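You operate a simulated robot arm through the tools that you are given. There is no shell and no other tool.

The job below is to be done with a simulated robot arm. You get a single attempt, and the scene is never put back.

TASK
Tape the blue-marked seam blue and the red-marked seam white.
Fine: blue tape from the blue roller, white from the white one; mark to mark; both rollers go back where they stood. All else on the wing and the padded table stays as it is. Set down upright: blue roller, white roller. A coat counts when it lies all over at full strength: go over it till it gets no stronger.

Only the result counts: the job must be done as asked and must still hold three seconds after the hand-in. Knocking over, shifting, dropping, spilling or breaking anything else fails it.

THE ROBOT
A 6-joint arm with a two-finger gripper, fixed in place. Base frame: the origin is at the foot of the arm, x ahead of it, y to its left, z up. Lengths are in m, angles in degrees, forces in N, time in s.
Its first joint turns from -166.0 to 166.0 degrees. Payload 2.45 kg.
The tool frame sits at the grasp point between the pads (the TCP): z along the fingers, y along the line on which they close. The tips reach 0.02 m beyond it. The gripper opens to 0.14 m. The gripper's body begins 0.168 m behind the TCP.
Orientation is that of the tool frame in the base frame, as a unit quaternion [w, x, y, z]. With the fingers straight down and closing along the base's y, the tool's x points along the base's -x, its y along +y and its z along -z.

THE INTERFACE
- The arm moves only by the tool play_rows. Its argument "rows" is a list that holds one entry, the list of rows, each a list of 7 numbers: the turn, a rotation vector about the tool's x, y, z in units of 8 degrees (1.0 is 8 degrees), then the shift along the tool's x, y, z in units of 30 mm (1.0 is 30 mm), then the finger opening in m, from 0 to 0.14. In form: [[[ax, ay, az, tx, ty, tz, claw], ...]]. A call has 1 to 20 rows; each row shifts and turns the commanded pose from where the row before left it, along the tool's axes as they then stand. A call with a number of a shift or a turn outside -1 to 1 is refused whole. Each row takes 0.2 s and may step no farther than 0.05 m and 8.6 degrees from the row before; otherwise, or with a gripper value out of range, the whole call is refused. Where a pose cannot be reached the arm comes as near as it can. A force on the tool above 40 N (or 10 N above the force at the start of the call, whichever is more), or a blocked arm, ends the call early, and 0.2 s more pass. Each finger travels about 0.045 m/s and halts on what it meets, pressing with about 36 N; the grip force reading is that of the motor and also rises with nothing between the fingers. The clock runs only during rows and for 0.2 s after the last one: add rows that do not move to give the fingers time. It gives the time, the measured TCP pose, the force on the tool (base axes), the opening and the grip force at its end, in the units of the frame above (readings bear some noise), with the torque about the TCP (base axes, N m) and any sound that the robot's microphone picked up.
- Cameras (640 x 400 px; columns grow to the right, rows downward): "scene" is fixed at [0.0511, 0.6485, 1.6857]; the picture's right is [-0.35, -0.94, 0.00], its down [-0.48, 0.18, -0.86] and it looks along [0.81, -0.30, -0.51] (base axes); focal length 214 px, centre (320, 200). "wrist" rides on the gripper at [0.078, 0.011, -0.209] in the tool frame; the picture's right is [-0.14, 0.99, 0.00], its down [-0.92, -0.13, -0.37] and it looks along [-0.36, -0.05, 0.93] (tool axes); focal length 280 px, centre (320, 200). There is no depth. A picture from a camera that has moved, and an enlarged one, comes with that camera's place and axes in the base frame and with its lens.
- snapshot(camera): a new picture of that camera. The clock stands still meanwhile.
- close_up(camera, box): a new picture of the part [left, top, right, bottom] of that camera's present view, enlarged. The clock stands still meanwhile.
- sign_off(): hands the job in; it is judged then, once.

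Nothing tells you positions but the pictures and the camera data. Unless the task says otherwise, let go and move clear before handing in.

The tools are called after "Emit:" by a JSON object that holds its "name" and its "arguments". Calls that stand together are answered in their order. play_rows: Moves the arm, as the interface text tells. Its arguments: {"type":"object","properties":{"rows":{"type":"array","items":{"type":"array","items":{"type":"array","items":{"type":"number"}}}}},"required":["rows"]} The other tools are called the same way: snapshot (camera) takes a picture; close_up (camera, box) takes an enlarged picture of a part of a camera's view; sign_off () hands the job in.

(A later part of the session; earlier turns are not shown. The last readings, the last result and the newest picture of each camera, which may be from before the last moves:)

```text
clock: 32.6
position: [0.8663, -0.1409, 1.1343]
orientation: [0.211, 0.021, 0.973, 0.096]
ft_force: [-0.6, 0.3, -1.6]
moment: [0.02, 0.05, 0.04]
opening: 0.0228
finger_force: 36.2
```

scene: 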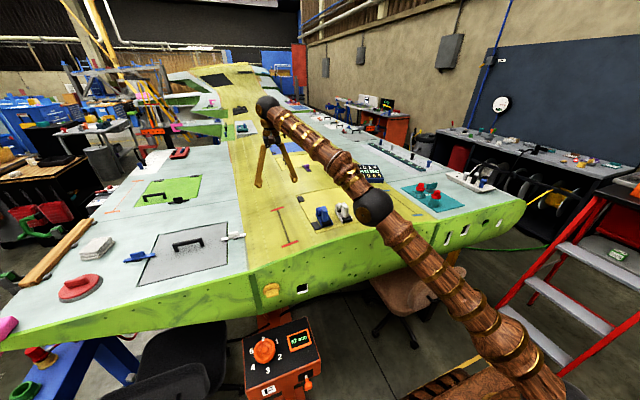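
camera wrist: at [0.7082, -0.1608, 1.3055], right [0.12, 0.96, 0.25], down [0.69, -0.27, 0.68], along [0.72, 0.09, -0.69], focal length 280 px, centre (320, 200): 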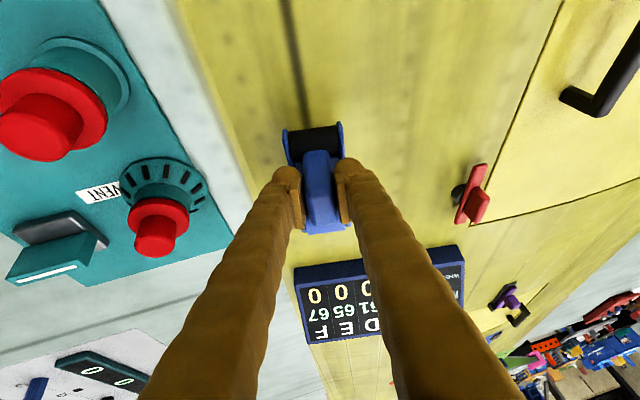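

No contact yet at TCP z 1.134. I continue in 1.5–2 mm steps.

Emit:
{"name": "play_rows", "arguments": {"rows": [[[0, 0, 0, 0.02, -0.01, 0.045, 0.0], [0, 0, 0, 0, 0, 0, 0.0]]]}}

Emit:
{"name": "play_rows", "arguments": {"rows": [[[0, 0, 0, 0.02, -0.01, 0.045, 0.0], [0, 0, 0, 0, 0, 0, 0.0]]]}}

Emit:
{"name": "close_up", "arguments": {"camera": "scene", "box": [380, 175, 428, 205]}}

Emit:
{"name": "close_up", "arguments": {"camera": "wrist", "box": [240, 80, 400, 180]}}

```text
clock: 33.2
position: [0.8662, -0.1409, 1.1324]
orientation: [0.21, 0.022, 0.973, 0.096]
ft_force: [0.0, -0.9, -1.9]
moment: [-0.05, 0.04, -0.01]
opening: 0.0228
finger_force: 36.1
```

```text
clock: 33.8
position: [0.8657, -0.139, 1.1313]
orientation: [0.21, 0.02, 0.973, 0.097]
ft_force: [-0.8, 0.5, -1.7]
moment: [-0.02, 0.03, 0.03]
opening: 0.0227
finger_force: 35.8
```

```text
13.33 times, centred on (404, 190) of scene
camera zoom: at [0.0511, 0.6485, 1.6857], right [-0.35, -0.94, 0.0], down [-0.48, 0.18, -0.86], along [0.81, -0.3, -0.51], focal length 2860 px, centre (-800, 333)
```

zoom: 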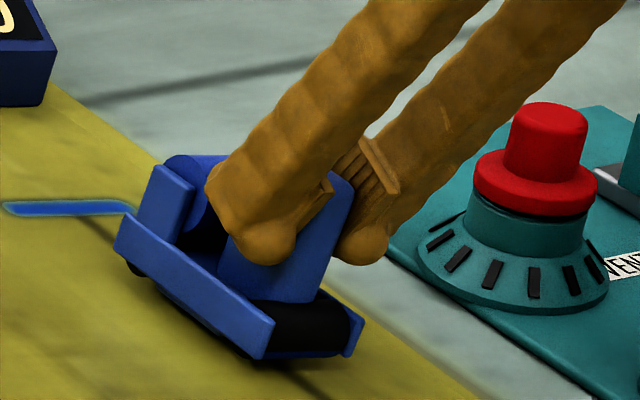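

```text
4.00 times, centred on (320, 130) of wrist
camera zoom: at [0.7083, -0.1597, 1.2884], right [0.12, 0.96, 0.25], down [0.69, -0.27, 0.68], along [0.72, 0.09, -0.69], focal length 1122 px, centre (320, 480)
```

zoom: 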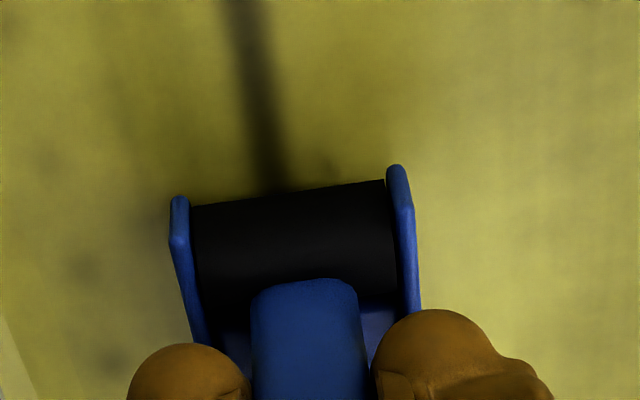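

Still free, with the wheel line parallel to the marks. I keep stepping down.

Emit:
{"name": "play_rows", "arguments": {"rows": [[[0, 0, 0, 0.02, -0.01, 0.045, 0.0], [0, 0, 0, 0, 0, 0, 0.0]]]}}

Emit:
{"name": "play_rows", "arguments": {"rows": [[[0, 0, 0, 0.02, -0.01, 0.045, 0.0], [0, 0, 0, 0, 0, 0, 0.0]]]}}

Emit:
{"name": "play_rows", "arguments": {"rows": [[[0, 0, 0, 0.02, -0.01, 0.045, 0.0], [0, 0, 0, 0, 0, 0, 0.0]]]}}

```text
clock: 34.4
position: [0.8659, -0.1406, 1.1299]
orientation: [0.21, 0.021, 0.973, 0.097]
ft_force: [0.2, -0.5, -1.2]
moment: [-0.01, 0.09, 0.02]
opening: 0.0228
finger_force: 36.0
```

```text
clock: 35.0
position: [0.8658, -0.1408, 1.1279]
orientation: [0.21, 0.022, 0.973, 0.096]
ft_force: [0.1, 0.5, -1.1]
moment: [-0.03, 0.06, 0.01]
opening: 0.0228
finger_force: 35.6
```

```text
clock: 35.6
position: [0.8649, -0.1406, 1.1278]
orientation: [0.21, 0.021, 0.973, 0.096]
ft_force: [0.9, 0.0, -1.6]
moment: [-0.03, 0.0, 0.01]
opening: 0.0228
finger_force: 36.9
```

Emit:
{"name": "play_rows", "arguments": {"rows": [[[0, 0, 0, 0.02, -0.01, 0.045, 0.0], [0, 0, 0, 0, 0, 0, 0.0], [0, 0, 0, 0, 0, 0, 0.0]]]}}

Emit:
{"name": "close_up", "arguments": {"camera": "scene", "box": [380, 175, 428, 205]}}

Emit:
{"name": "close_up", "arguments": {"camera": "wrist", "box": [240, 80, 400, 180]}}

```text
clock: 36.4
position: [0.8658, -0.1399, 1.1267]
orientation: [0.211, 0.022, 0.972, 0.096]
ft_force: [1.1, -0.1, 6.9]
moment: [-0.08, 0.23, 0.01]
opening: 0.0228
finger_force: 35.9
```

```text
13.33 times, centred on (404, 190) of scene
camera zoom: at [0.0511, 0.6485, 1.6857], right [-0.35, -0.94, 0.0], down [-0.48, 0.18, -0.86], along [0.81, -0.3, -0.51], focal length 2860 px, centre (-800, 333)
```

zoom: 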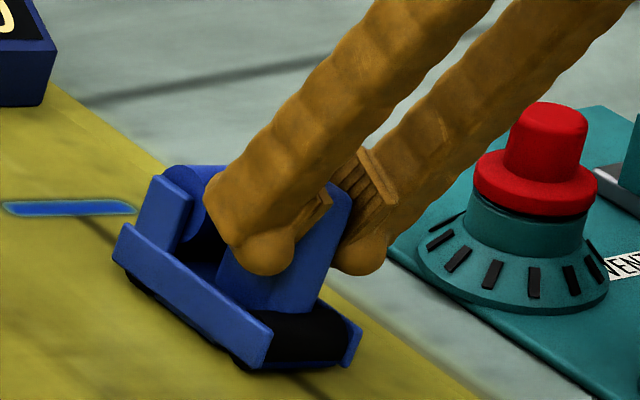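

```text
4.00 times, centred on (320, 130) of wrist
camera zoom: at [0.7082, -0.16, 1.2833], right [0.12, 0.96, 0.25], down [0.69, -0.27, 0.68], along [0.72, 0.09, -0.69], focal length 1122 px, centre (320, 480)
```

zoom: 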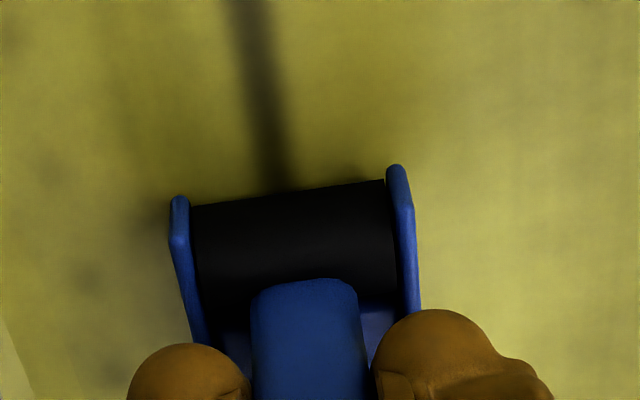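

Contact has been made: about 9 N up, acting about 21 mm toward the base (the front wheel) but off to the -y edge, so the roll is slightly too large. I reduce the roll and read the moment again.

Emit:
{"name": "play_rows", "arguments": {"rows": [[[0.17, 0, -0.076, 0, 0, 0, 0.0], [0, 0, 0, 0, 0, 0, 0.0], [0, 0, 0, 0, 0, 0, 0.0]]]}}

Emit:
{"name": "play_rows", "arguments": {"rows": [[[0, 0, 0, 0, 0, 0, 0.0], [0, 0, 0, 0, 0, 0, 0.0]]]}}

```text
clock: 37.2
position: [0.865, -0.1403, 1.1261]
orientation: [0.211, 0.018, 0.974, 0.084]
ft_force: [1.4, -2.2, 2.7]
moment: [0.04, 0.1, -0.01]
opening: 0.0227
finger_force: 35.5
```

```text
clock: 37.8
position: [0.866, -0.1398, 1.1257]
orientation: [0.211, 0.018, 0.974, 0.083]
ft_force: [0.4, -1.9, 0.4]
moment: [0.0, 0.07, 0.01]
opening: 0.0226
finger_force: 35.7
```

Emit:
{"name": "play_rows", "arguments": {"rows": [[[0, 0, 0, 0.02, -0.009, 0.045, 0.0], [0, 0, 0, 0, 0, 0, 0.0], [0, 0, 0, 0, 0, 0, 0.0]]]}}

Emit:
{"name": "play_rows", "arguments": {"rows": [[[0, 0, 0, 0, 0, 0, 0.0], [0, 0, 0, 0, 0, 0, 0.0]]]}}

```text
clock: 38.6
position: [0.8659, -0.1397, 1.1248]
orientation: [0.212, 0.018, 0.974, 0.084]
ft_force: [0.5, -4.5, 21.6]
moment: [0.01, 0.37, 0.05]
opening: 0.0228
finger_force: 35.9
```

```text
clock: 39.2
position: [0.8664, -0.1403, 1.1251]
orientation: [0.211, 0.017, 0.974, 0.083]
ft_force: [4.8, -5.2, 27.3]
moment: [-0.02, -0.32, -0.03]
opening: 0.0228
finger_force: 36.2
```

The wheel now sits flat: the force direction matches a 10° slope and the moment is balanced. Pressure is a bit high, so I ease it off 0.8 mm, then roll forward 30 mm and look for tape.

Emit:
{"name": "play_rows", "arguments": {"rows": [[[0, 0, 0, -0.0107, 0.005, -0.024, 0.0], [0, 0, 0, -0.457, 0, 0.2035, 0.0], [0, 0, 0, -0.457, 0, 0.2035, 0.0], [0, 0, 0, 0, 0, 0, 0.0]]]}}

Emit:
{"name": "close_up", "arguments": {"camera": "wrist", "box": [240, 60, 400, 160]}}

Emit:
{"name": "close_up", "arguments": {"camera": "scene", "box": [380, 175, 428, 205]}}

```text
clock: 40.2
position: [0.8975, -0.1404, 1.1253]
orientation: [0.21, 0.017, 0.974, 0.085]
ft_force: [-4.3, -0.7, 7.2]
moment: [0.02, 0.21, 0.02]
opening: 0.0228
finger_force: 35.9
```

```text
4.00 times, centred on (320, 110) of wrist
camera zoom: at [0.7387, -0.156, 1.2828], right [0.12, 0.97, 0.23], down [0.69, -0.25, 0.68], along [0.72, 0.07, -0.69], focal length 1122 px, centre (320, 560)
```

zoom: 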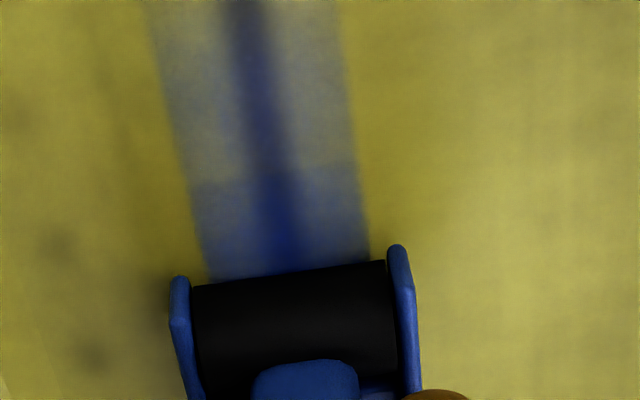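

```text
13.33 times, centred on (404, 190) of scene
camera zoom: at [0.0511, 0.6485, 1.6857], right [-0.35, -0.94, 0.0], down [-0.48, 0.18, -0.86], along [0.81, -0.3, -0.51], focal length 2860 px, centre (-800, 333)
```

zoom: 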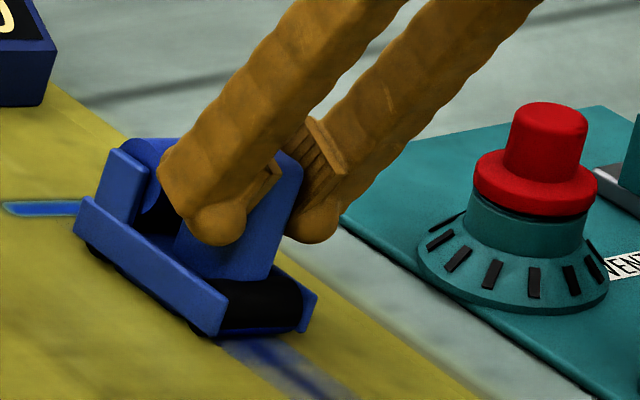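

Blue tape is going on, but the print seems to extend further toward the base than the wheel line. I check the full footprint before moving on.

Emit:
{"name": "snapshot", "arguments": {"camera": "wrist"}}

Emit:
{"name": "close_up", "arguments": {"camera": "wrist", "box": [240, 0, 400, 100]}}

Emit:
{"name": "close_up", "arguments": {"camera": "scene", "box": [374, 180, 438, 220]}}

```text
taken
camera wrist: at [0.7387, -0.156, 1.2828], right [0.12, 0.97, 0.23], down [0.69, -0.25, 0.68], along [0.72, 0.07, -0.69], focal length 280 px, centre (320, 200)
```

wrist: 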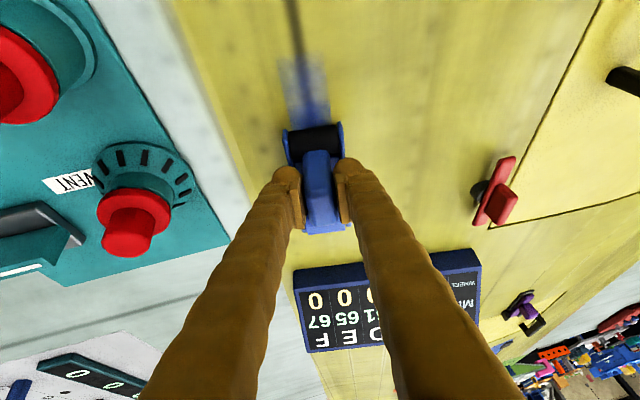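

```text
4.00 times, centred on (320, 50) of wrist
camera zoom: at [0.7387, -0.156, 1.2828], right [0.12, 0.97, 0.23], down [0.69, -0.25, 0.68], along [0.72, 0.07, -0.69], focal length 1122 px, centre (320, 800)
```

zoom: 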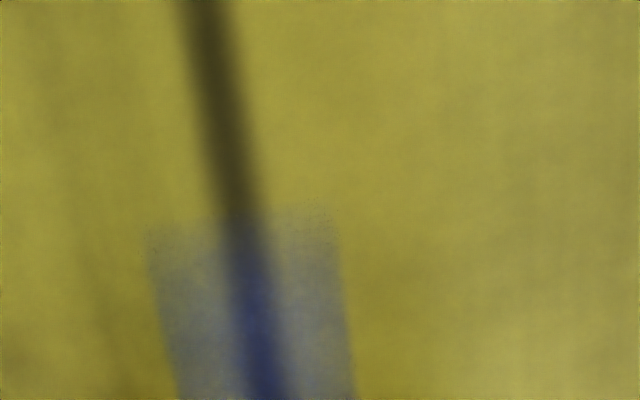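

```text
10.00 times, centred on (406, 200) of scene
camera zoom: at [0.0511, 0.6485, 1.6857], right [-0.35, -0.94, 0.0], down [-0.48, 0.18, -0.86], along [0.81, -0.3, -0.51], focal length 2145 px, centre (-540, 200)
```

zoom: 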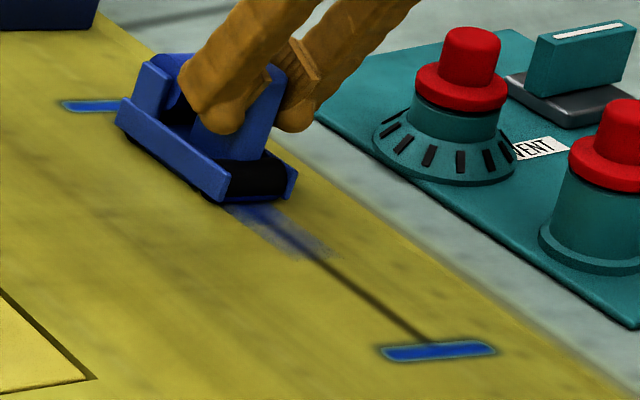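

The print reaches about 35 mm nearer the base than the wheel contact, so I need the full footprint extents. I lift straight up and look from the scene camera.

Emit:
{"name": "play_rows", "arguments": {"rows": [[[0, 0, 0, -0.27, 0.11, -0.61, 0.0], [0, 0, 0, -0.37, 0.155, -0.83, 0.0], [0, 0, 0, -0.37, 0.155, -0.83, 0.0], [0, 0, 0, -0.37, 0.155, -0.83, 0.0], [0, 0, 0, 0, 0, 0, 0.0], [0, 0, 0, 0, 0, 0, 0.0]]]}}

Emit:
{"name": "close_up", "arguments": {"camera": "scene", "box": [374, 180, 438, 220]}}

Emit:
{"name": "snapshot", "arguments": {"camera": "wrist"}}

```text
clock: 41.6
position: [0.8972, -0.1393, 1.2297]
orientation: [0.21, 0.018, 0.974, 0.085]
ft_force: [-0.4, -0.4, -3.2]
moment: [-0.02, 0.07, -0.02]
opening: 0.0228
finger_force: 35.7
```

```text
10.00 times, centred on (406, 200) of scene
camera zoom: at [0.0511, 0.6485, 1.6857], right [-0.35, -0.94, 0.0], down [-0.48, 0.18, -0.86], along [0.81, -0.3, -0.51], focal length 2145 px, centre (-540, 200)
```

zoom: 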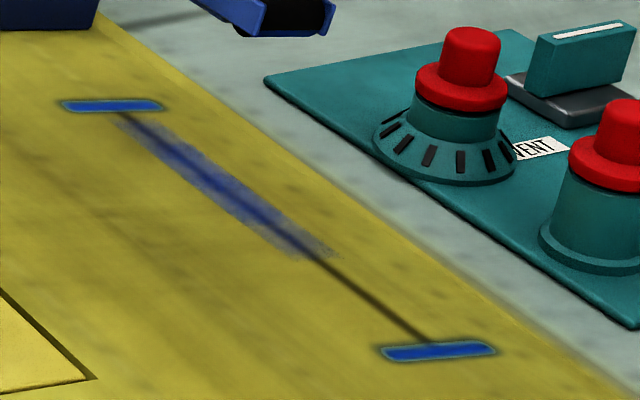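

```text
taken
camera wrist: at [0.7384, -0.1555, 1.3867], right [0.12, 0.97, 0.23], down [0.69, -0.25, 0.68], along [0.72, 0.07, -0.69], focal length 280 px, centre (320, 200)
```

wrist: 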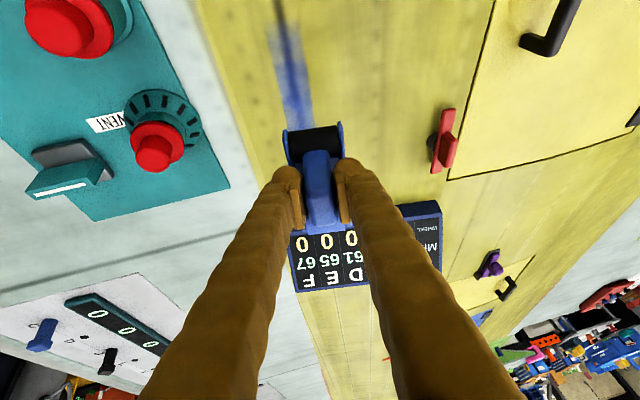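

The footprint runs from about 55 mm nearer to about 80 mm farther than the TCP and is centred on the seam line. The TCP should therefore range from x≈0.775 to 0.914 on the blue seam. I set it down again and roll toward the near mark.

Emit:
{"name": "play_rows", "arguments": {"rows": [[[0, 0, 0, 0.37, -0.155, 0.83, 0.0], [0, 0, 0, 0.37, -0.155, 0.83, 0.0], [0, 0, 0, 0.37, -0.155, 0.83, 0.0], [0, 0, 0, 0.2, -0.082, 0.455, 0.0], [0, 0, 0, 0.07, -0.028, 0.155, 0.0], [0, 0, 0, 0, 0, 0, 0.0]]]}}

Emit:
{"name": "play_rows", "arguments": {"rows": [[[0, 0, 0, 0.457, 0, -0.2035, 0.0], [0, 0, 0, 0.457, 0, -0.2035, 0.0], [0, 0, 0, 0.457, 0, -0.2035, 0.0], [0, 0, 0, 0.457, 0, -0.2035, 0.0], [0, 0, 0, 0, 0, 0, 0.0]]]}}

```text
clock: 43.0
position: [0.896, -0.1396, 1.1248]
orientation: [0.211, 0.019, 0.974, 0.084]
ft_force: [-0.4, -0.2, -2.3]
moment: [0.01, 0.09, 0.0]
opening: 0.0228
finger_force: 36.1
```

```text
clock: 44.2
position: [0.8364, -0.1395, 1.125]
orientation: [0.212, 0.018, 0.974, 0.084]
ft_force: [0.0, -0.2, 1.7]
moment: [0.0, 0.18, -0.01]
opening: 0.0229
finger_force: 35.8
```

Contact is light. I press about 0.5 mm more and continue toward the near mark.

Emit:
{"name": "play_rows", "arguments": {"rows": [[[0, 0, 0, 0.0067, -0.003, 0.015, 0.0], [0, 0, 0, 0.457, 0, -0.2035, 0.0], [0, 0, 0, 0.457, 0, -0.2035, 0.0], [0, 0, 0, 0, 0, 0, 0.0]]]}}

Emit:
{"name": "close_up", "arguments": {"camera": "wrist", "box": [220, 0, 420, 125]}}

Emit:
{"name": "close_up", "arguments": {"camera": "scene", "box": [374, 180, 438, 220]}}

```text
clock: 45.2
position: [0.8064, -0.1405, 1.1251]
orientation: [0.212, 0.017, 0.973, 0.084]
ft_force: [2.8, -3.1, 18.2]
moment: [-0.03, 0.5, 0.02]
opening: 0.0227
finger_force: 36.3
```

```text
3.20 times, centred on (320, 62) of wrist
camera zoom: at [0.6476, -0.1559, 1.2823], right [0.12, 0.97, 0.23], down [0.68, -0.25, 0.69], along [0.72, 0.07, -0.69], focal length 897 px, centre (320, 640)
```

zoom: 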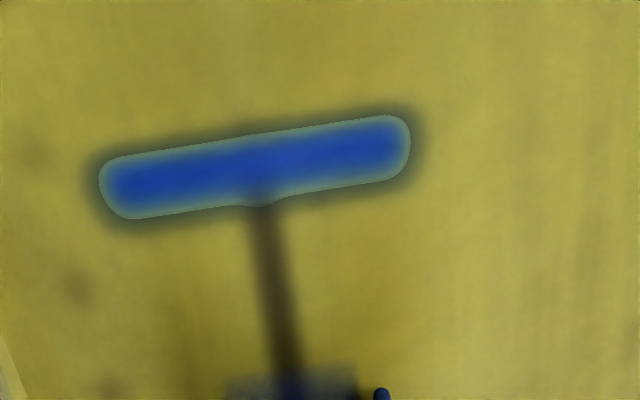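

```text
10.00 times, centred on (406, 200) of scene
camera zoom: at [0.0511, 0.6485, 1.6857], right [-0.35, -0.94, 0.0], down [-0.48, 0.18, -0.86], along [0.81, -0.3, -0.51], focal length 2145 px, centre (-540, 200)
```

zoom: 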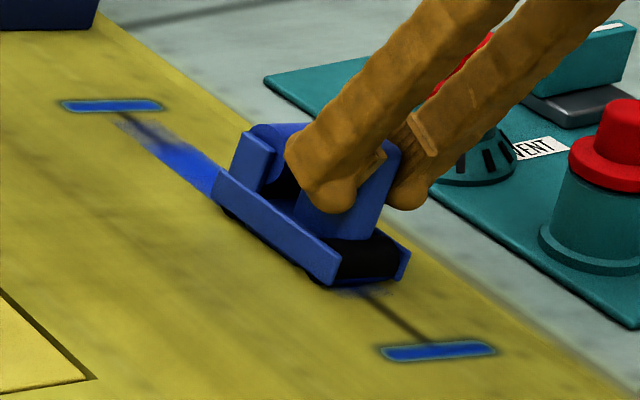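

The coat is strong where several passes overlap, and its near edge is now at x≈0.770. I ease the pressure slightly and advance toward the near mark, which spans about 0.713–0.726.

Emit:
{"name": "play_rows", "arguments": {"rows": [[[0, 0, 0, -0.003, 0.0015, -0.007, 0.0], [0, 0, 0, 0.381, 0, -0.17, 0.0], [0, 0, 0, 0.381, 0, -0.17, 0.0], [0, 0, 0, 0, 0, 0, 0.0]]]}}

Emit:
{"name": "close_up", "arguments": {"camera": "wrist", "box": [220, 10, 420, 135]}}

Emit:
{"name": "close_up", "arguments": {"camera": "scene", "box": [374, 180, 438, 220]}}

```text
clock: 46.2
position: [0.7817, -0.1399, 1.1241]
orientation: [0.211, 0.017, 0.974, 0.084]
ft_force: [7.5, -4.0, 27.0]
moment: [0.05, -0.31, -0.04]
opening: 0.023
finger_force: 35.9
```

```text
3.20 times, centred on (320, 72) of wrist
camera zoom: at [0.6229, -0.1561, 1.2822], right [0.12, 0.97, 0.23], down [0.69, -0.25, 0.69], along [0.72, 0.07, -0.69], focal length 897 px, centre (320, 608)
```

zoom: 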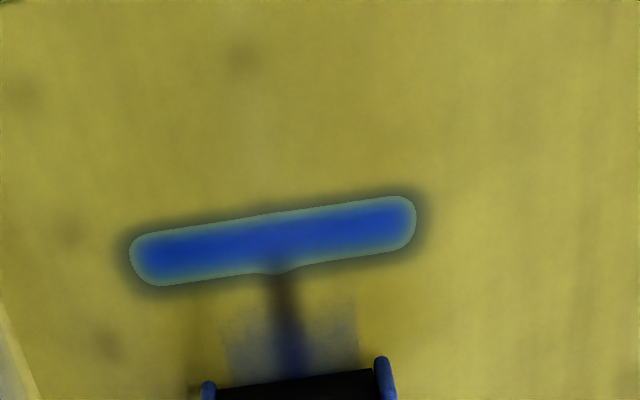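

```text
10.00 times, centred on (406, 200) of scene
camera zoom: at [0.0511, 0.6485, 1.6857], right [-0.35, -0.94, 0.0], down [-0.48, 0.18, -0.86], along [0.81, -0.3, -0.51], focal length 2145 px, centre (-540, 200)
```

zoom: 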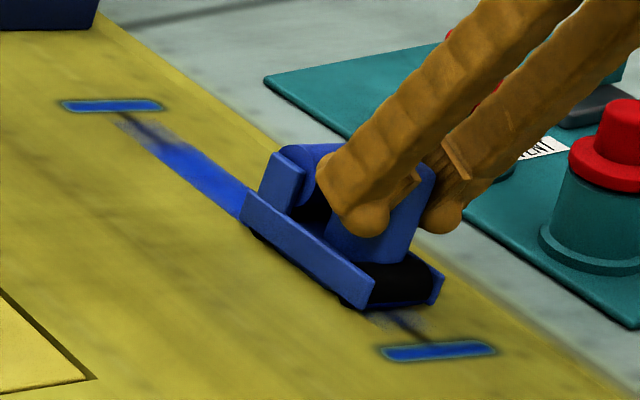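

Pressure climbed because of a small downward drift in my travel direction, so I correct the direction using the measured orientation. I ease off 0.5 mm and then cover the last 20 mm to the near mark.

Emit:
{"name": "play_rows", "arguments": {"rows": [[[0, 0, 0, -0.0068, 0.0029, -0.015, 0.0], [0, 0, 0, 0.228, 0, -0.1035, 0.0], [0, 0, 0, 0.228, 0, -0.1035, 0.0], [0, 0, 0, 0, 0, 0, 0.0]]]}}

Emit:
{"name": "close_up", "arguments": {"camera": "wrist", "box": [220, 20, 420, 145]}}

Emit:
{"name": "close_up", "arguments": {"camera": "scene", "box": [374, 180, 438, 220]}}

```text
clock: 47.2
position: [0.7665, -0.1395, 1.1233]
orientation: [0.211, 0.017, 0.974, 0.084]
ft_force: [9.6, -3.3, 22.6]
moment: [-0.03, -0.31, -0.05]
opening: 0.0229
finger_force: 36.0
```

```text
3.20 times, centred on (320, 82) of wrist
camera zoom: at [0.6086, -0.1561, 1.2822], right [0.12, 0.97, 0.23], down [0.69, -0.25, 0.68], along [0.72, 0.07, -0.69], focal length 897 px, centre (320, 576)
```

zoom: 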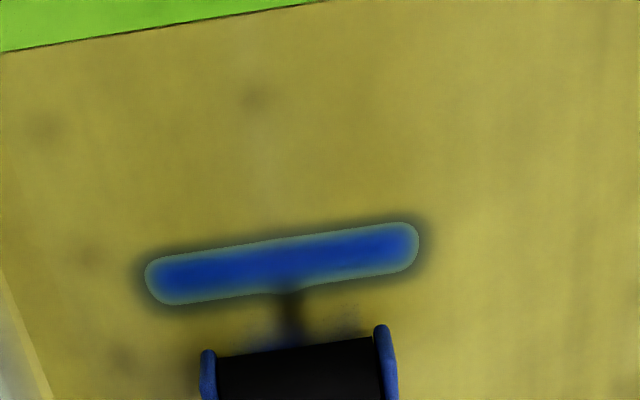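

```text
10.00 times, centred on (406, 200) of scene
camera zoom: at [0.0511, 0.6485, 1.6857], right [-0.35, -0.94, 0.0], down [-0.48, 0.18, -0.86], along [0.81, -0.3, -0.51], focal length 2145 px, centre (-540, 200)
```

zoom: 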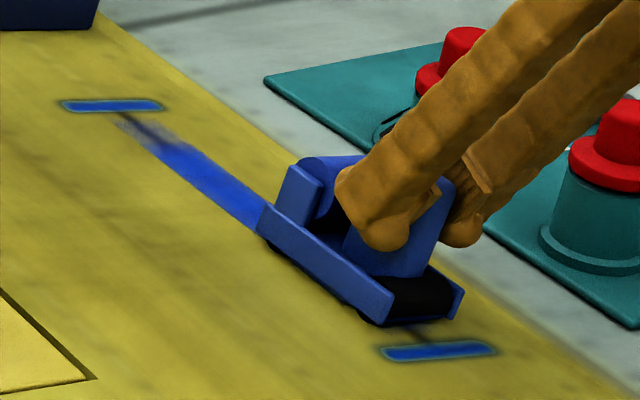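

The near edge of the coat is at x≈0.733. I advance another 15 mm and check again.

Emit:
{"name": "play_rows", "arguments": {"rows": [[[0, 0, 0, 0.228, 0, -0.1035, 0.0], [0, 0, 0, 0.228, 0, -0.1035, 0.0], [0, 0, 0, 0, 0, 0, 0.0]]]}}

Emit:
{"name": "close_up", "arguments": {"camera": "wrist", "box": [260, 40, 380, 115]}}

```text
clock: 48.0
position: [0.7521, -0.1391, 1.1251]
orientation: [0.212, 0.018, 0.973, 0.084]
ft_force: [6.1, -2.6, 19.9]
moment: [0.03, -0.03, 0.0]
opening: 0.0229
finger_force: 36.1
```

```text
5.33 times, centred on (320, 78) of wrist
camera zoom: at [0.5938, -0.1553, 1.2822], right [0.12, 0.97, 0.23], down [0.69, -0.25, 0.68], along [0.72, 0.07, -0.69], focal length 1495 px, centre (320, 853)
```

zoom: 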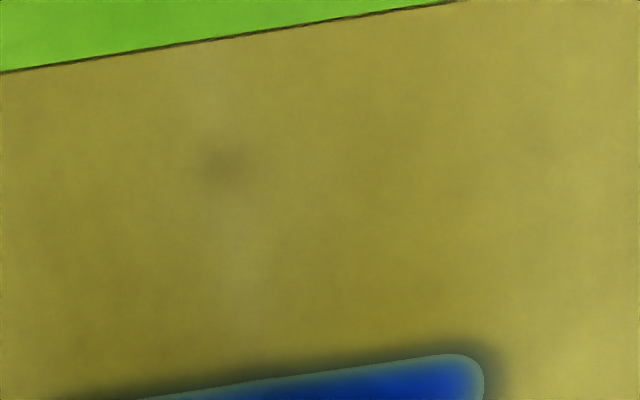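

Emit:
{"name": "close_up", "arguments": {"camera": "wrist", "box": [240, 80, 400, 180]}}

Emit:
{"name": "close_up", "arguments": {"camera": "scene", "box": [390, 195, 438, 225]}}

```text
4.00 times, centred on (320, 130) of wrist
camera zoom: at [0.5938, -0.1553, 1.2822], right [0.12, 0.97, 0.23], down [0.69, -0.25, 0.68], along [0.72, 0.07, -0.69], focal length 1122 px, centre (320, 480)
```

zoom: 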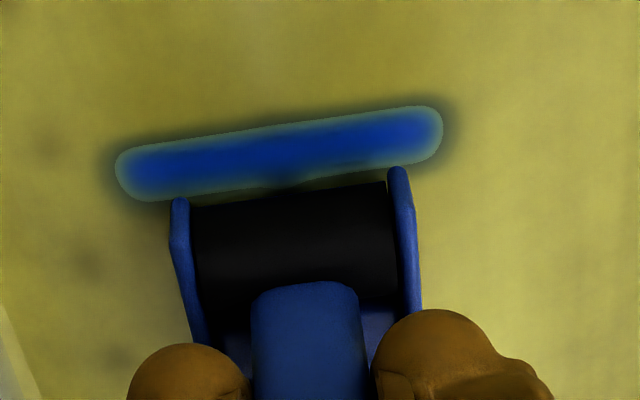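

```text
13.33 times, centred on (414, 210) of scene
camera zoom: at [0.0511, 0.6485, 1.6857], right [-0.35, -0.94, 0.0], down [-0.48, 0.18, -0.86], along [0.81, -0.3, -0.51], focal length 2860 px, centre (-933, 67)
```

zoom: 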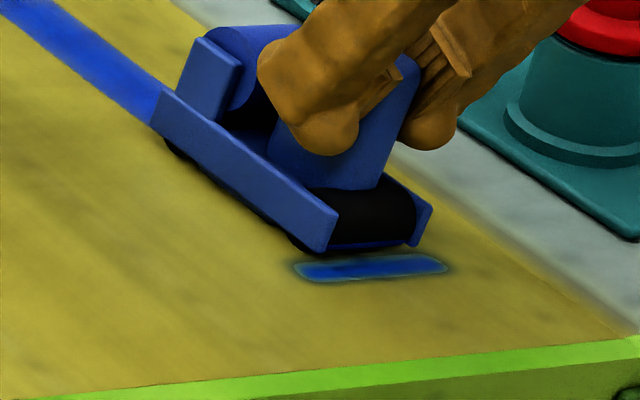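

The wheel is about 12 mm short of the mark centre. I advance 8 mm more, then roll back away to inspect the near end.

Emit:
{"name": "play_rows", "arguments": {"rows": [[[0, 0, 0, 0.243, 0, -0.11, 0.0], [0, 0, 0, 0, 0, 0, 0.0], [0, 0, 0, -0.4557, 0, 0.207, 0.0], [0, 0, 0, -0.4557, 0, 0.207, 0.0], [0, 0, 0, -0.4557, 0, 0.207, 0.0], [0, 0, 0, 0, 0, 0, 0.0]]]}}

Emit:
{"name": "close_up", "arguments": {"camera": "wrist", "box": [240, 20, 400, 120]}}

Emit:
{"name": "close_up", "arguments": {"camera": "scene", "box": [390, 195, 438, 225]}}

```text
clock: 49.4
position: [0.7865, -0.1389, 1.1241]
orientation: [0.211, 0.017, 0.974, 0.084]
ft_force: [-6.7, -4.8, 18.3]
moment: [-0.06, 0.01, -0.03]
opening: 0.0229
finger_force: 36.4
```

```text
4.00 times, centred on (320, 70) of wrist
camera zoom: at [0.6302, -0.1549, 1.2818], right [0.12, 0.97, 0.23], down [0.69, -0.25, 0.68], along [0.72, 0.07, -0.69], focal length 1122 px, centre (320, 720)
```

zoom: 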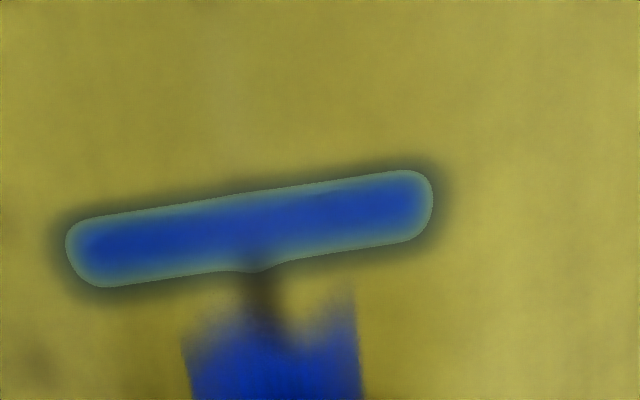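

```text
13.33 times, centred on (414, 210) of scene
camera zoom: at [0.0511, 0.6485, 1.6857], right [-0.35, -0.94, 0.0], down [-0.48, 0.18, -0.86], along [0.81, -0.3, -0.51], focal length 2860 px, centre (-933, 67)
```

zoom: 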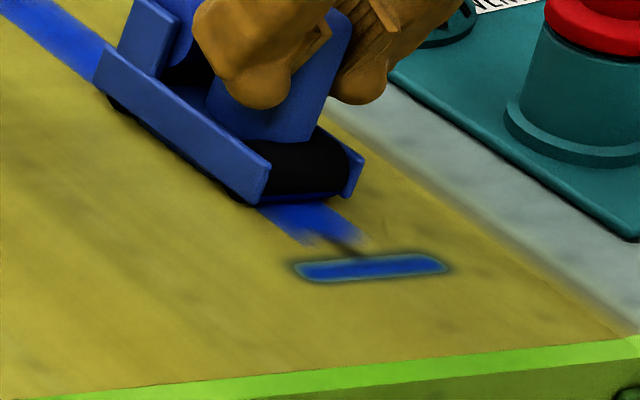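

The solid coat now ends about 10–15 mm inside the mark. I roll back and go farther, to TCP x≈0.730, then inspect again.

Emit:
{"name": "play_rows", "arguments": {"rows": [[[0, 0, 0, 0.4557, 0, -0.207, 0.0], [0, 0, 0, 0.4557, 0, -0.207, 0.0], [0, 0, 0, 0.4557, 0, -0.207, 0.0], [0, 0, 0, 0.365, 0, -0.166, 0.0], [0, 0, 0, 0, 0, 0, 0.0]]]}}

Emit:
{"name": "close_up", "arguments": {"camera": "wrist", "box": [240, 80, 400, 180]}}

Emit:
{"name": "play_rows", "arguments": {"rows": [[[0, 0, 0, -0.4557, 0, 0.207, 0.0], [0, 0, 0, -0.4557, 0, 0.207, 0.0], [0, 0, 0, -0.4557, 0, 0.207, 0.0], [0, 0, 0, -0.4557, 0, 0.207, 0.0], [0, 0, 0, 0, 0, 0, 0.0]]]}}

Emit:
{"name": "close_up", "arguments": {"camera": "wrist", "box": [240, 20, 400, 120]}}

Emit:
{"name": "close_up", "arguments": {"camera": "scene", "box": [390, 195, 438, 225]}}

```text
clock: 50.6
position: [0.7315, -0.1393, 1.1235]
orientation: [0.21, 0.018, 0.974, 0.085]
ft_force: [-1.3, -0.4, 6.0]
moment: [-0.02, -0.19, -0.04]
opening: 0.0227
finger_force: 36.3
```

```text
4.00 times, centred on (320, 130) of wrist
camera zoom: at [0.5729, -0.1558, 1.2817], right [0.12, 0.97, 0.23], down [0.69, -0.25, 0.68], along [0.72, 0.07, -0.69], focal length 1122 px, centre (320, 480)
```

zoom: 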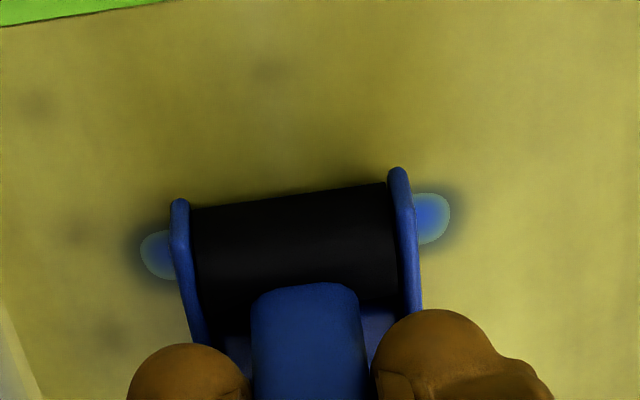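

```text
clock: 51.8
position: [0.7914, -0.1391, 1.1247]
orientation: [0.211, 0.017, 0.974, 0.084]
ft_force: [-0.3, 0.5, -2.3]
moment: [-0.01, 0.04, -0.02]
opening: 0.0227
finger_force: 35.9
```

```text
4.00 times, centred on (320, 70) of wrist
camera zoom: at [0.6328, -0.1551, 1.2823], right [0.12, 0.97, 0.23], down [0.69, -0.25, 0.68], along [0.72, 0.07, -0.69], focal length 1122 px, centre (320, 720)
```

zoom: 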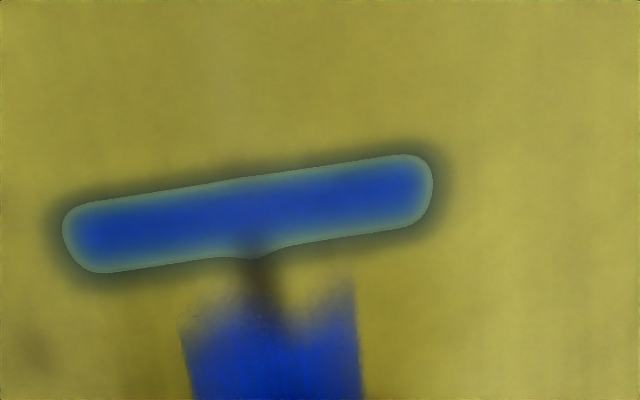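

```text
13.33 times, centred on (414, 210) of scene
camera zoom: at [0.0511, 0.6485, 1.6857], right [-0.35, -0.94, 0.0], down [-0.48, 0.18, -0.86], along [0.81, -0.3, -0.51], focal length 2860 px, centre (-933, 67)
```

zoom: 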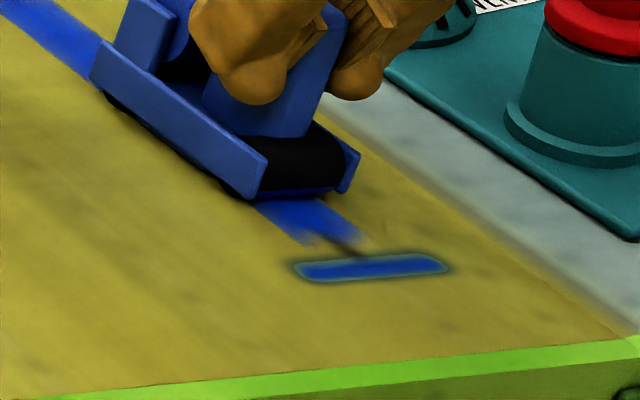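

Contact was lost: the handle slipped slightly in the grip, so that pass added nothing. I press down in small steps while stationary and read which wheel carries the load.

Emit:
{"name": "play_rows", "arguments": {"rows": [[[0, 0, 0, 0.0095, -0.004, 0.021, 0.0], [0, 0, 0, 0, 0, 0, 0.0]]]}}

Emit:
{"name": "play_rows", "arguments": {"rows": [[[0, 0, 0, 0.0095, -0.004, 0.021, 0.0], [0, 0, 0, 0, 0, 0, 0.0]]]}}

```text
clock: 52.4
position: [0.7911, -0.1393, 1.1246]
orientation: [0.211, 0.018, 0.974, 0.084]
ft_force: [-0.4, -0.8, 0.5]
moment: [-0.01, 0.13, 0.03]
opening: 0.023
finger_force: 35.9
```

```text
clock: 53.0
position: [0.7922, -0.1398, 1.1258]
orientation: [0.211, 0.018, 0.974, 0.084]
ft_force: [0.0, 1.5, 11.4]
moment: [0.08, 0.39, -0.05]
opening: 0.0225
finger_force: 36.3
```

At this spot the front wheel carries the load, so near the mark the surface must dip slightly toward the wing edge. I roll to the mark, pitch the front down by 1.5° and read the load.

Emit:
{"name": "play_rows", "arguments": {"rows": [[[0, 0, 0, 0.4557, 0, -0.207, 0.0], [0, 0, 0, 0.4557, 0, -0.207, 0.0], [0, -0.1, 0, 0.4557, 0, -0.207, 0.0], [0, -0.1, 0, 0.24, 0, -0.109, 0.0], [0, 0, 0, 0, 0, 0, 0.0]]]}}

Emit:
{"name": "close_up", "arguments": {"camera": "scene", "box": [390, 195, 438, 225]}}

```text
clock: 54.2
position: [0.7393, -0.1402, 1.1227]
orientation: [0.226, 0.02, 0.97, 0.083]
ft_force: [9.3, -4.5, 25.6]
moment: [-0.04, 0.21, 0.01]
opening: 0.023
finger_force: 36.3
```

```text
13.33 times, centred on (414, 210) of scene
camera zoom: at [0.0511, 0.6485, 1.6857], right [-0.35, -0.94, 0.0], down [-0.48, 0.18, -0.86], along [0.81, -0.3, -0.51], focal length 2860 px, centre (-933, 67)
```

zoom: 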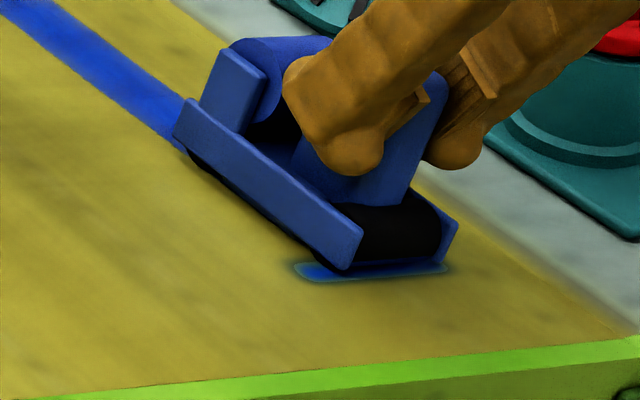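

The front wheel is now firmly loaded at the mark. I roll back 45 mm and inspect.

Emit:
{"name": "play_rows", "arguments": {"rows": [[[0, 0, 0, -0.01, 0.004, -0.02, 0.0], [0, 0, 0, -0.447, 0, 0.225, 0.0], [0, 0, 0, -0.447, 0, 0.225, 0.0], [0, 0, 0, -0.447, 0, 0.225, 0.0], [0, 0, 0, 0, 0, 0, 0.0]]]}}

Emit:
{"name": "close_up", "arguments": {"camera": "wrist", "box": [240, 20, 400, 120]}}

Emit:
{"name": "close_up", "arguments": {"camera": "scene", "box": [390, 195, 438, 225]}}

```text
clock: 55.4
position: [0.7836, -0.1393, 1.1218]
orientation: [0.225, 0.019, 0.971, 0.084]
ft_force: [-2.7, -1.9, 6.7]
moment: [-0.04, 0.15, -0.03]
opening: 0.0229
finger_force: 35.7
```

```text
4.00 times, centred on (320, 70) of wrist
camera zoom: at [0.621, -0.1535, 1.276], right [0.12, 0.97, 0.23], down [0.67, -0.25, 0.7], along [0.74, 0.07, -0.67], focal length 1122 px, centre (320, 720)
```

zoom: 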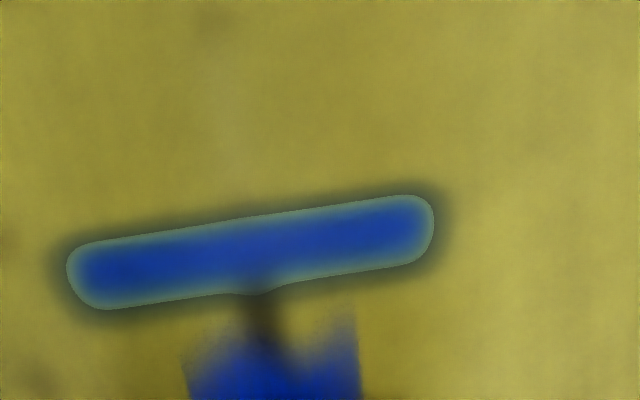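

```text
13.33 times, centred on (414, 210) of scene
camera zoom: at [0.0511, 0.6485, 1.6857], right [-0.35, -0.94, 0.0], down [-0.48, 0.18, -0.86], along [0.81, -0.3, -0.51], focal length 2860 px, centre (-933, 67)
```

zoom: 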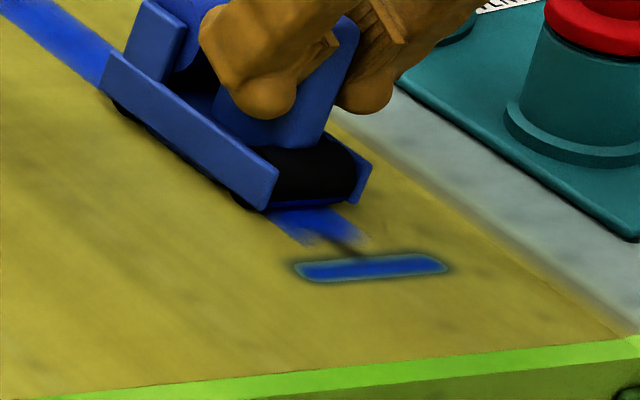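

The coat refuses to go past x≈0.735 even with the wheel right on the mark, and its far end also stops about 16 mm short of the far mark. The coat may simply end there, so I level the roller again and roll along to the far end to compare.

Emit:
{"name": "play_rows", "arguments": {"rows": [[[0, 0.2, 0, 0, 0, 0, 0.0], [0, 0, 0, -0.4557, 0, 0.207, 0.0], [0, 0, 0, -0.4557, 0, 0.207, 0.0], [0, 0, 0, -0.4557, 0, 0.207, 0.0], [0, 0, 0, -0.4557, 0, 0.207, 0.0], [0, 0, 0, -0.4557, 0, 0.207, 0.0], [0, 0, 0, -0.4557, 0, 0.207, 0.0], [0, 0, 0, 0, 0, 0, 0.0]]]}}

Emit:
{"name": "close_up", "arguments": {"camera": "wrist", "box": [220, 0, 420, 125]}}

Emit:
{"name": "close_up", "arguments": {"camera": "scene", "box": [374, 180, 438, 220]}}

```text
clock: 57.2
position: [0.8735, -0.1398, 1.1238]
orientation: [0.211, 0.017, 0.974, 0.084]
ft_force: [-4.4, -3.2, 9.2]
moment: [-0.07, -0.46, -0.16]
opening: 0.0226
finger_force: 35.9
```

```text
3.20 times, centred on (320, 62) of wrist
camera zoom: at [0.7155, -0.1555, 1.28], right [0.12, 0.97, 0.23], down [0.69, -0.25, 0.68], along [0.72, 0.07, -0.69], focal length 897 px, centre (320, 640)
```

zoom: 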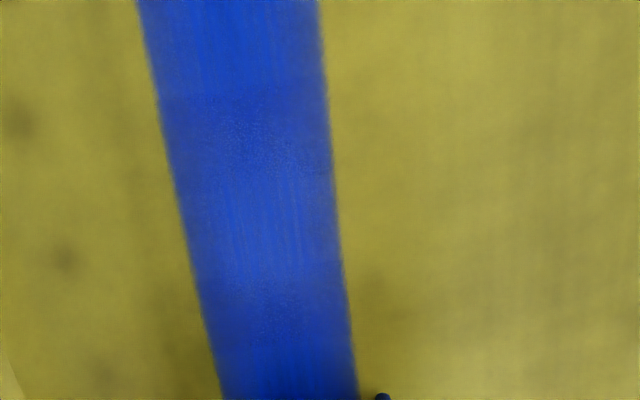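

```text
10.00 times, centred on (406, 200) of scene
camera zoom: at [0.0511, 0.6485, 1.6857], right [-0.35, -0.94, 0.0], down [-0.48, 0.18, -0.86], along [0.81, -0.3, -0.51], focal length 2145 px, centre (-540, 200)
```

zoom: 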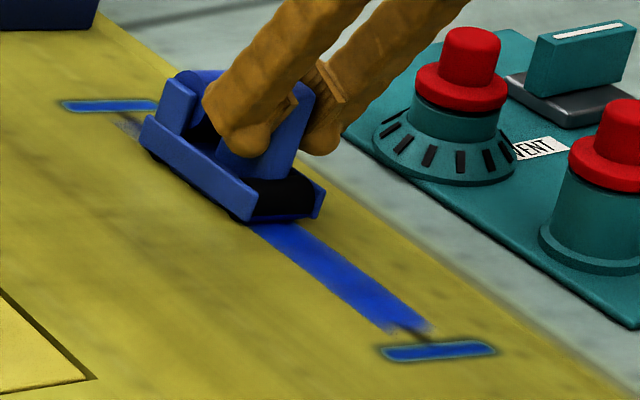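

The coat behind the roller is now strong and even. I roll on to the far end and then lift to view the whole seam.

Emit:
{"name": "play_rows", "arguments": {"rows": [[[0, 0, 0, -0.4557, 0, 0.207, 0.0], [0, 0, 0, -0.4557, 0, 0.207, 0.0], [0, 0, 0, -0.4557, 0, 0.207, 0.0], [0, 0, 0, 0, 0, 0, 0.0]]]}}

Emit:
{"name": "play_rows", "arguments": {"rows": [[[0, 0, 0, 0.4557, 0, -0.207, 0.0], [0, 0, 0, 0.4557, 0, -0.207, 0.0], [0, 0, 0, -0.4557, 0, 0.207, 0.0], [0, 0, 0, -0.4557, 0, 0.207, 0.0], [0, 0, 0, 0, 0, 0, 0.0]]]}}

Emit:
{"name": "play_rows", "arguments": {"rows": [[[0, 0, 0, -0.2, 0.085, -0.45, 0.0], [0, 0, 0, -0.4, 0.17, -0.9, 0.0], [0, 0, 0, -0.4, 0.17, -0.9, 0.0], [0, 0, 0, -0.4, 0.17, -0.9, 0.0], [0, 0, 0, 0, 0, 0, 0.0]]]}}

Emit:
{"name": "close_up", "arguments": {"camera": "scene", "box": [374, 180, 438, 220]}}

```text
clock: 58.2
position: [0.918, -0.1388, 1.1238]
orientation: [0.21, 0.018, 0.974, 0.085]
ft_force: [0.0, -0.4, -1.3]
moment: [-0.01, 0.08, -0.02]
opening: 0.0228
finger_force: 36.2
```

```text
clock: 59.4
position: [0.9184, -0.1401, 1.1251]
orientation: [0.211, 0.018, 0.974, 0.084]
ft_force: [0.1, 0.0, -2.0]
moment: [0.0, 0.05, 0.0]
opening: 0.0228
finger_force: 35.8
```

```text
clock: 60.6
position: [0.9171, -0.1415, 1.2291]
orientation: [0.21, 0.018, 0.974, 0.084]
ft_force: [-0.3, -0.2, -2.2]
moment: [-0.01, 0.02, 0.01]
opening: 0.0229
finger_force: 36.5
```

```text
10.00 times, centred on (406, 200) of scene
camera zoom: at [0.0511, 0.6485, 1.6857], right [-0.35, -0.94, 0.0], down [-0.48, 0.18, -0.86], along [0.81, -0.3, -0.51], focal length 2145 px, centre (-540, 200)
```

zoom: 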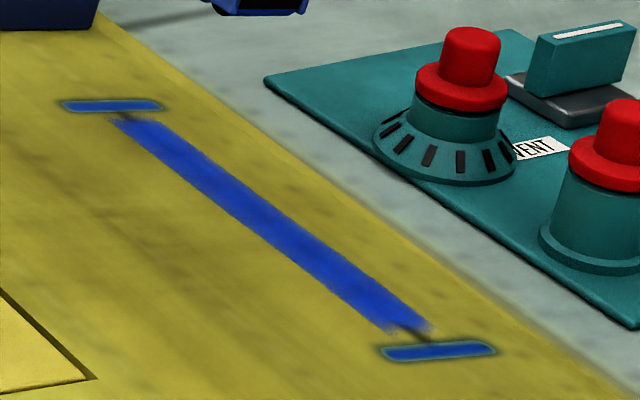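

The strip now runs nearly mark to mark, with a small faded gap at each end. I zoom in on both ends.

Emit:
{"name": "close_up", "arguments": {"camera": "scene", "box": [376, 186, 400, 201]}}

Emit:
{"name": "close_up", "arguments": {"camera": "scene", "box": [404, 204, 428, 219]}}

Emit:
{"name": "close_up", "arguments": {"camera": "scene", "box": [388, 193, 416, 211]}}

```text
16.00 times, centred on (388, 194) of scene
camera zoom: at [0.0511, 0.6485, 1.6857], right [-0.35, -0.94, 0.0], down [-0.48, 0.18, -0.86], along [0.81, -0.3, -0.51], focal length 3432 px, centre (-768, 304)
```

zoom: 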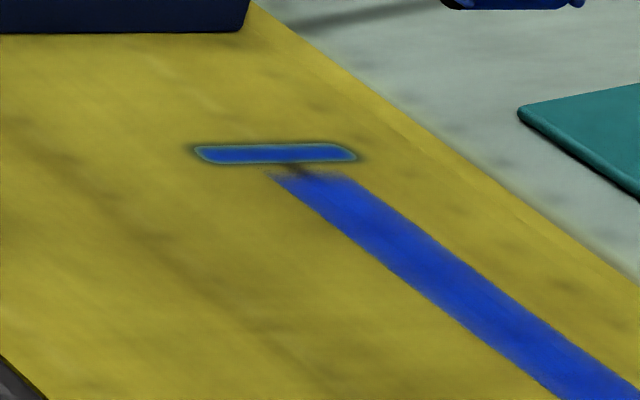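

```text
16.00 times, centred on (416, 212) of scene
camera zoom: at [0.0511, 0.6485, 1.6857], right [-0.35, -0.94, 0.0], down [-0.48, 0.18, -0.86], along [0.81, -0.3, -0.51], focal length 3432 px, centre (-1216, 16)
```

zoom: 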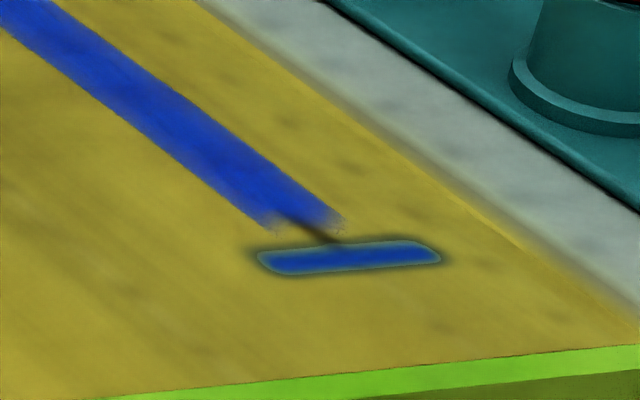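

```text
16.00 times, centred on (402, 202) of scene
camera zoom: at [0.0511, 0.6485, 1.6857], right [-0.35, -0.94, 0.0], down [-0.48, 0.18, -0.86], along [0.81, -0.3, -0.51], focal length 3432 px, centre (-992, 168)
```

zoom: 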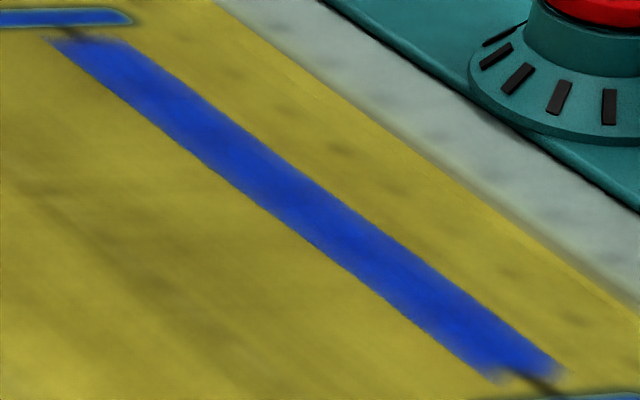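

Both ends stop with the same faded shape, so the coat area seems bounded just inside the marks. Since the far part was rolled lightly, I go back down with proper pressure and make more full passes, including past the far end.

Emit:
{"name": "play_rows", "arguments": {"rows": [[[0, 0, 0, 0.4, -0.17, 0.9, 0.0], [0, 0, 0, 0.4, -0.17, 0.9, 0.0], [0, 0, 0, 0.4, -0.17, 0.9, 0.0], [0, 0, 0, 0.2, -0.085, 0.45, 0.0], [0, 0, 0, 0.0068, -0.003, 0.015, 0.0], [0, 0, 0, 0, 0, 0, 0.0]]]}}

Emit:
{"name": "play_rows", "arguments": {"rows": [[[0, 0, 0, 0.0068, -0.003, 0.015, 0.0], [0, 0, 0, 0, 0, 0, 0.0]]]}}

```text
clock: 62.0
position: [0.9184, -0.1381, 1.1226]
orientation: [0.212, 0.018, 0.974, 0.084]
ft_force: [0.7, -0.1, -1.6]
moment: [-0.04, 0.04, 0.0]
opening: 0.0228
finger_force: 36.5
```

```text
clock: 62.6
position: [0.9181, -0.1399, 1.1238]
orientation: [0.211, 0.018, 0.974, 0.084]
ft_force: [0.2, -0.7, -1.4]
moment: [0.02, 0.02, 0.0]
opening: 0.0229
finger_force: 36.1
```

Emit:
{"name": "play_rows", "arguments": {"rows": [[[0, 0, 0, 0.0095, -0.004, 0.021, 0.0], [0, 0, 0, 0, 0, 0, 0.0]]]}}

Emit:
{"name": "play_rows", "arguments": {"rows": [[[0, 0, 0, 0.0068, -0.003, 0.015, 0.0], [0, 0, 0, 0, 0, 0, 0.0]]]}}

Emit:
{"name": "play_rows", "arguments": {"rows": [[[0, 0, 0, 0.0068, -0.003, 0.015, 0.0], [0, 0, 0, 0, 0, 0, 0.0]]]}}

```text
clock: 63.2
position: [0.9186, -0.1401, 1.1215]
orientation: [0.211, 0.018, 0.974, 0.083]
ft_force: [0.7, 0.9, 1.6]
moment: [-0.04, -0.27, 0.04]
opening: 0.0227
finger_force: 36.3
```

```text
clock: 63.8
position: [0.9179, -0.1402, 1.1214]
orientation: [0.211, 0.018, 0.974, 0.084]
ft_force: [-4.0, -1.0, 13.9]
moment: [-0.05, -0.75, -0.07]
opening: 0.0227
finger_force: 36.2
```

```text
clock: 64.4
position: [0.9194, -0.1394, 1.1226]
orientation: [0.211, 0.017, 0.974, 0.084]
ft_force: [4.1, -3.6, 18.8]
moment: [-0.04, -0.39, -0.03]
opening: 0.0227
finger_force: 36.1
```

Both wheels are loaded at about 19 N. I ease slightly, go 15 mm past toward the far mark, then roll back along the seam.

Emit:
{"name": "play_rows", "arguments": {"rows": [[[0, 0, 0, -0.004, 0.0018, -0.009, 0.0], [0, 0, 0, -0.4557, 0, 0.207, 0.0], [0, 0, 0, 0, 0, 0, 0.0], [0, 0, 0, 0.4557, 0, -0.207, 0.0], [0, 0, 0, 0.4557, 0, -0.207, 0.0], [0, 0, 0, 0.4557, 0, -0.207, 0.0], [0, 0, 0, 0, 0, 0, 0.0]]]}}

Emit:
{"name": "close_up", "arguments": {"camera": "scene", "box": [376, 186, 400, 201]}}

```text
clock: 66.0
position: [0.8887, -0.1395, 1.1207]
orientation: [0.211, 0.017, 0.974, 0.083]
ft_force: [7.6, -4.5, 22.4]
moment: [-0.02, -0.12, -0.03]
opening: 0.0228
finger_force: 35.8
```

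```text
16.00 times, centred on (388, 194) of scene
camera zoom: at [0.0511, 0.6485, 1.6857], right [-0.35, -0.94, 0.0], down [-0.48, 0.18, -0.86], along [0.81, -0.3, -0.51], focal length 3432 px, centre (-768, 304)
```

zoom: 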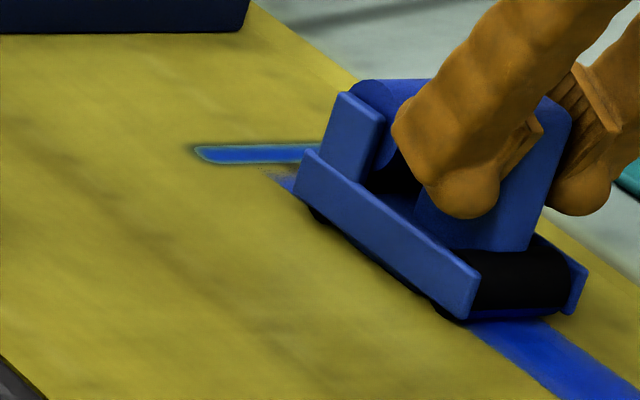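

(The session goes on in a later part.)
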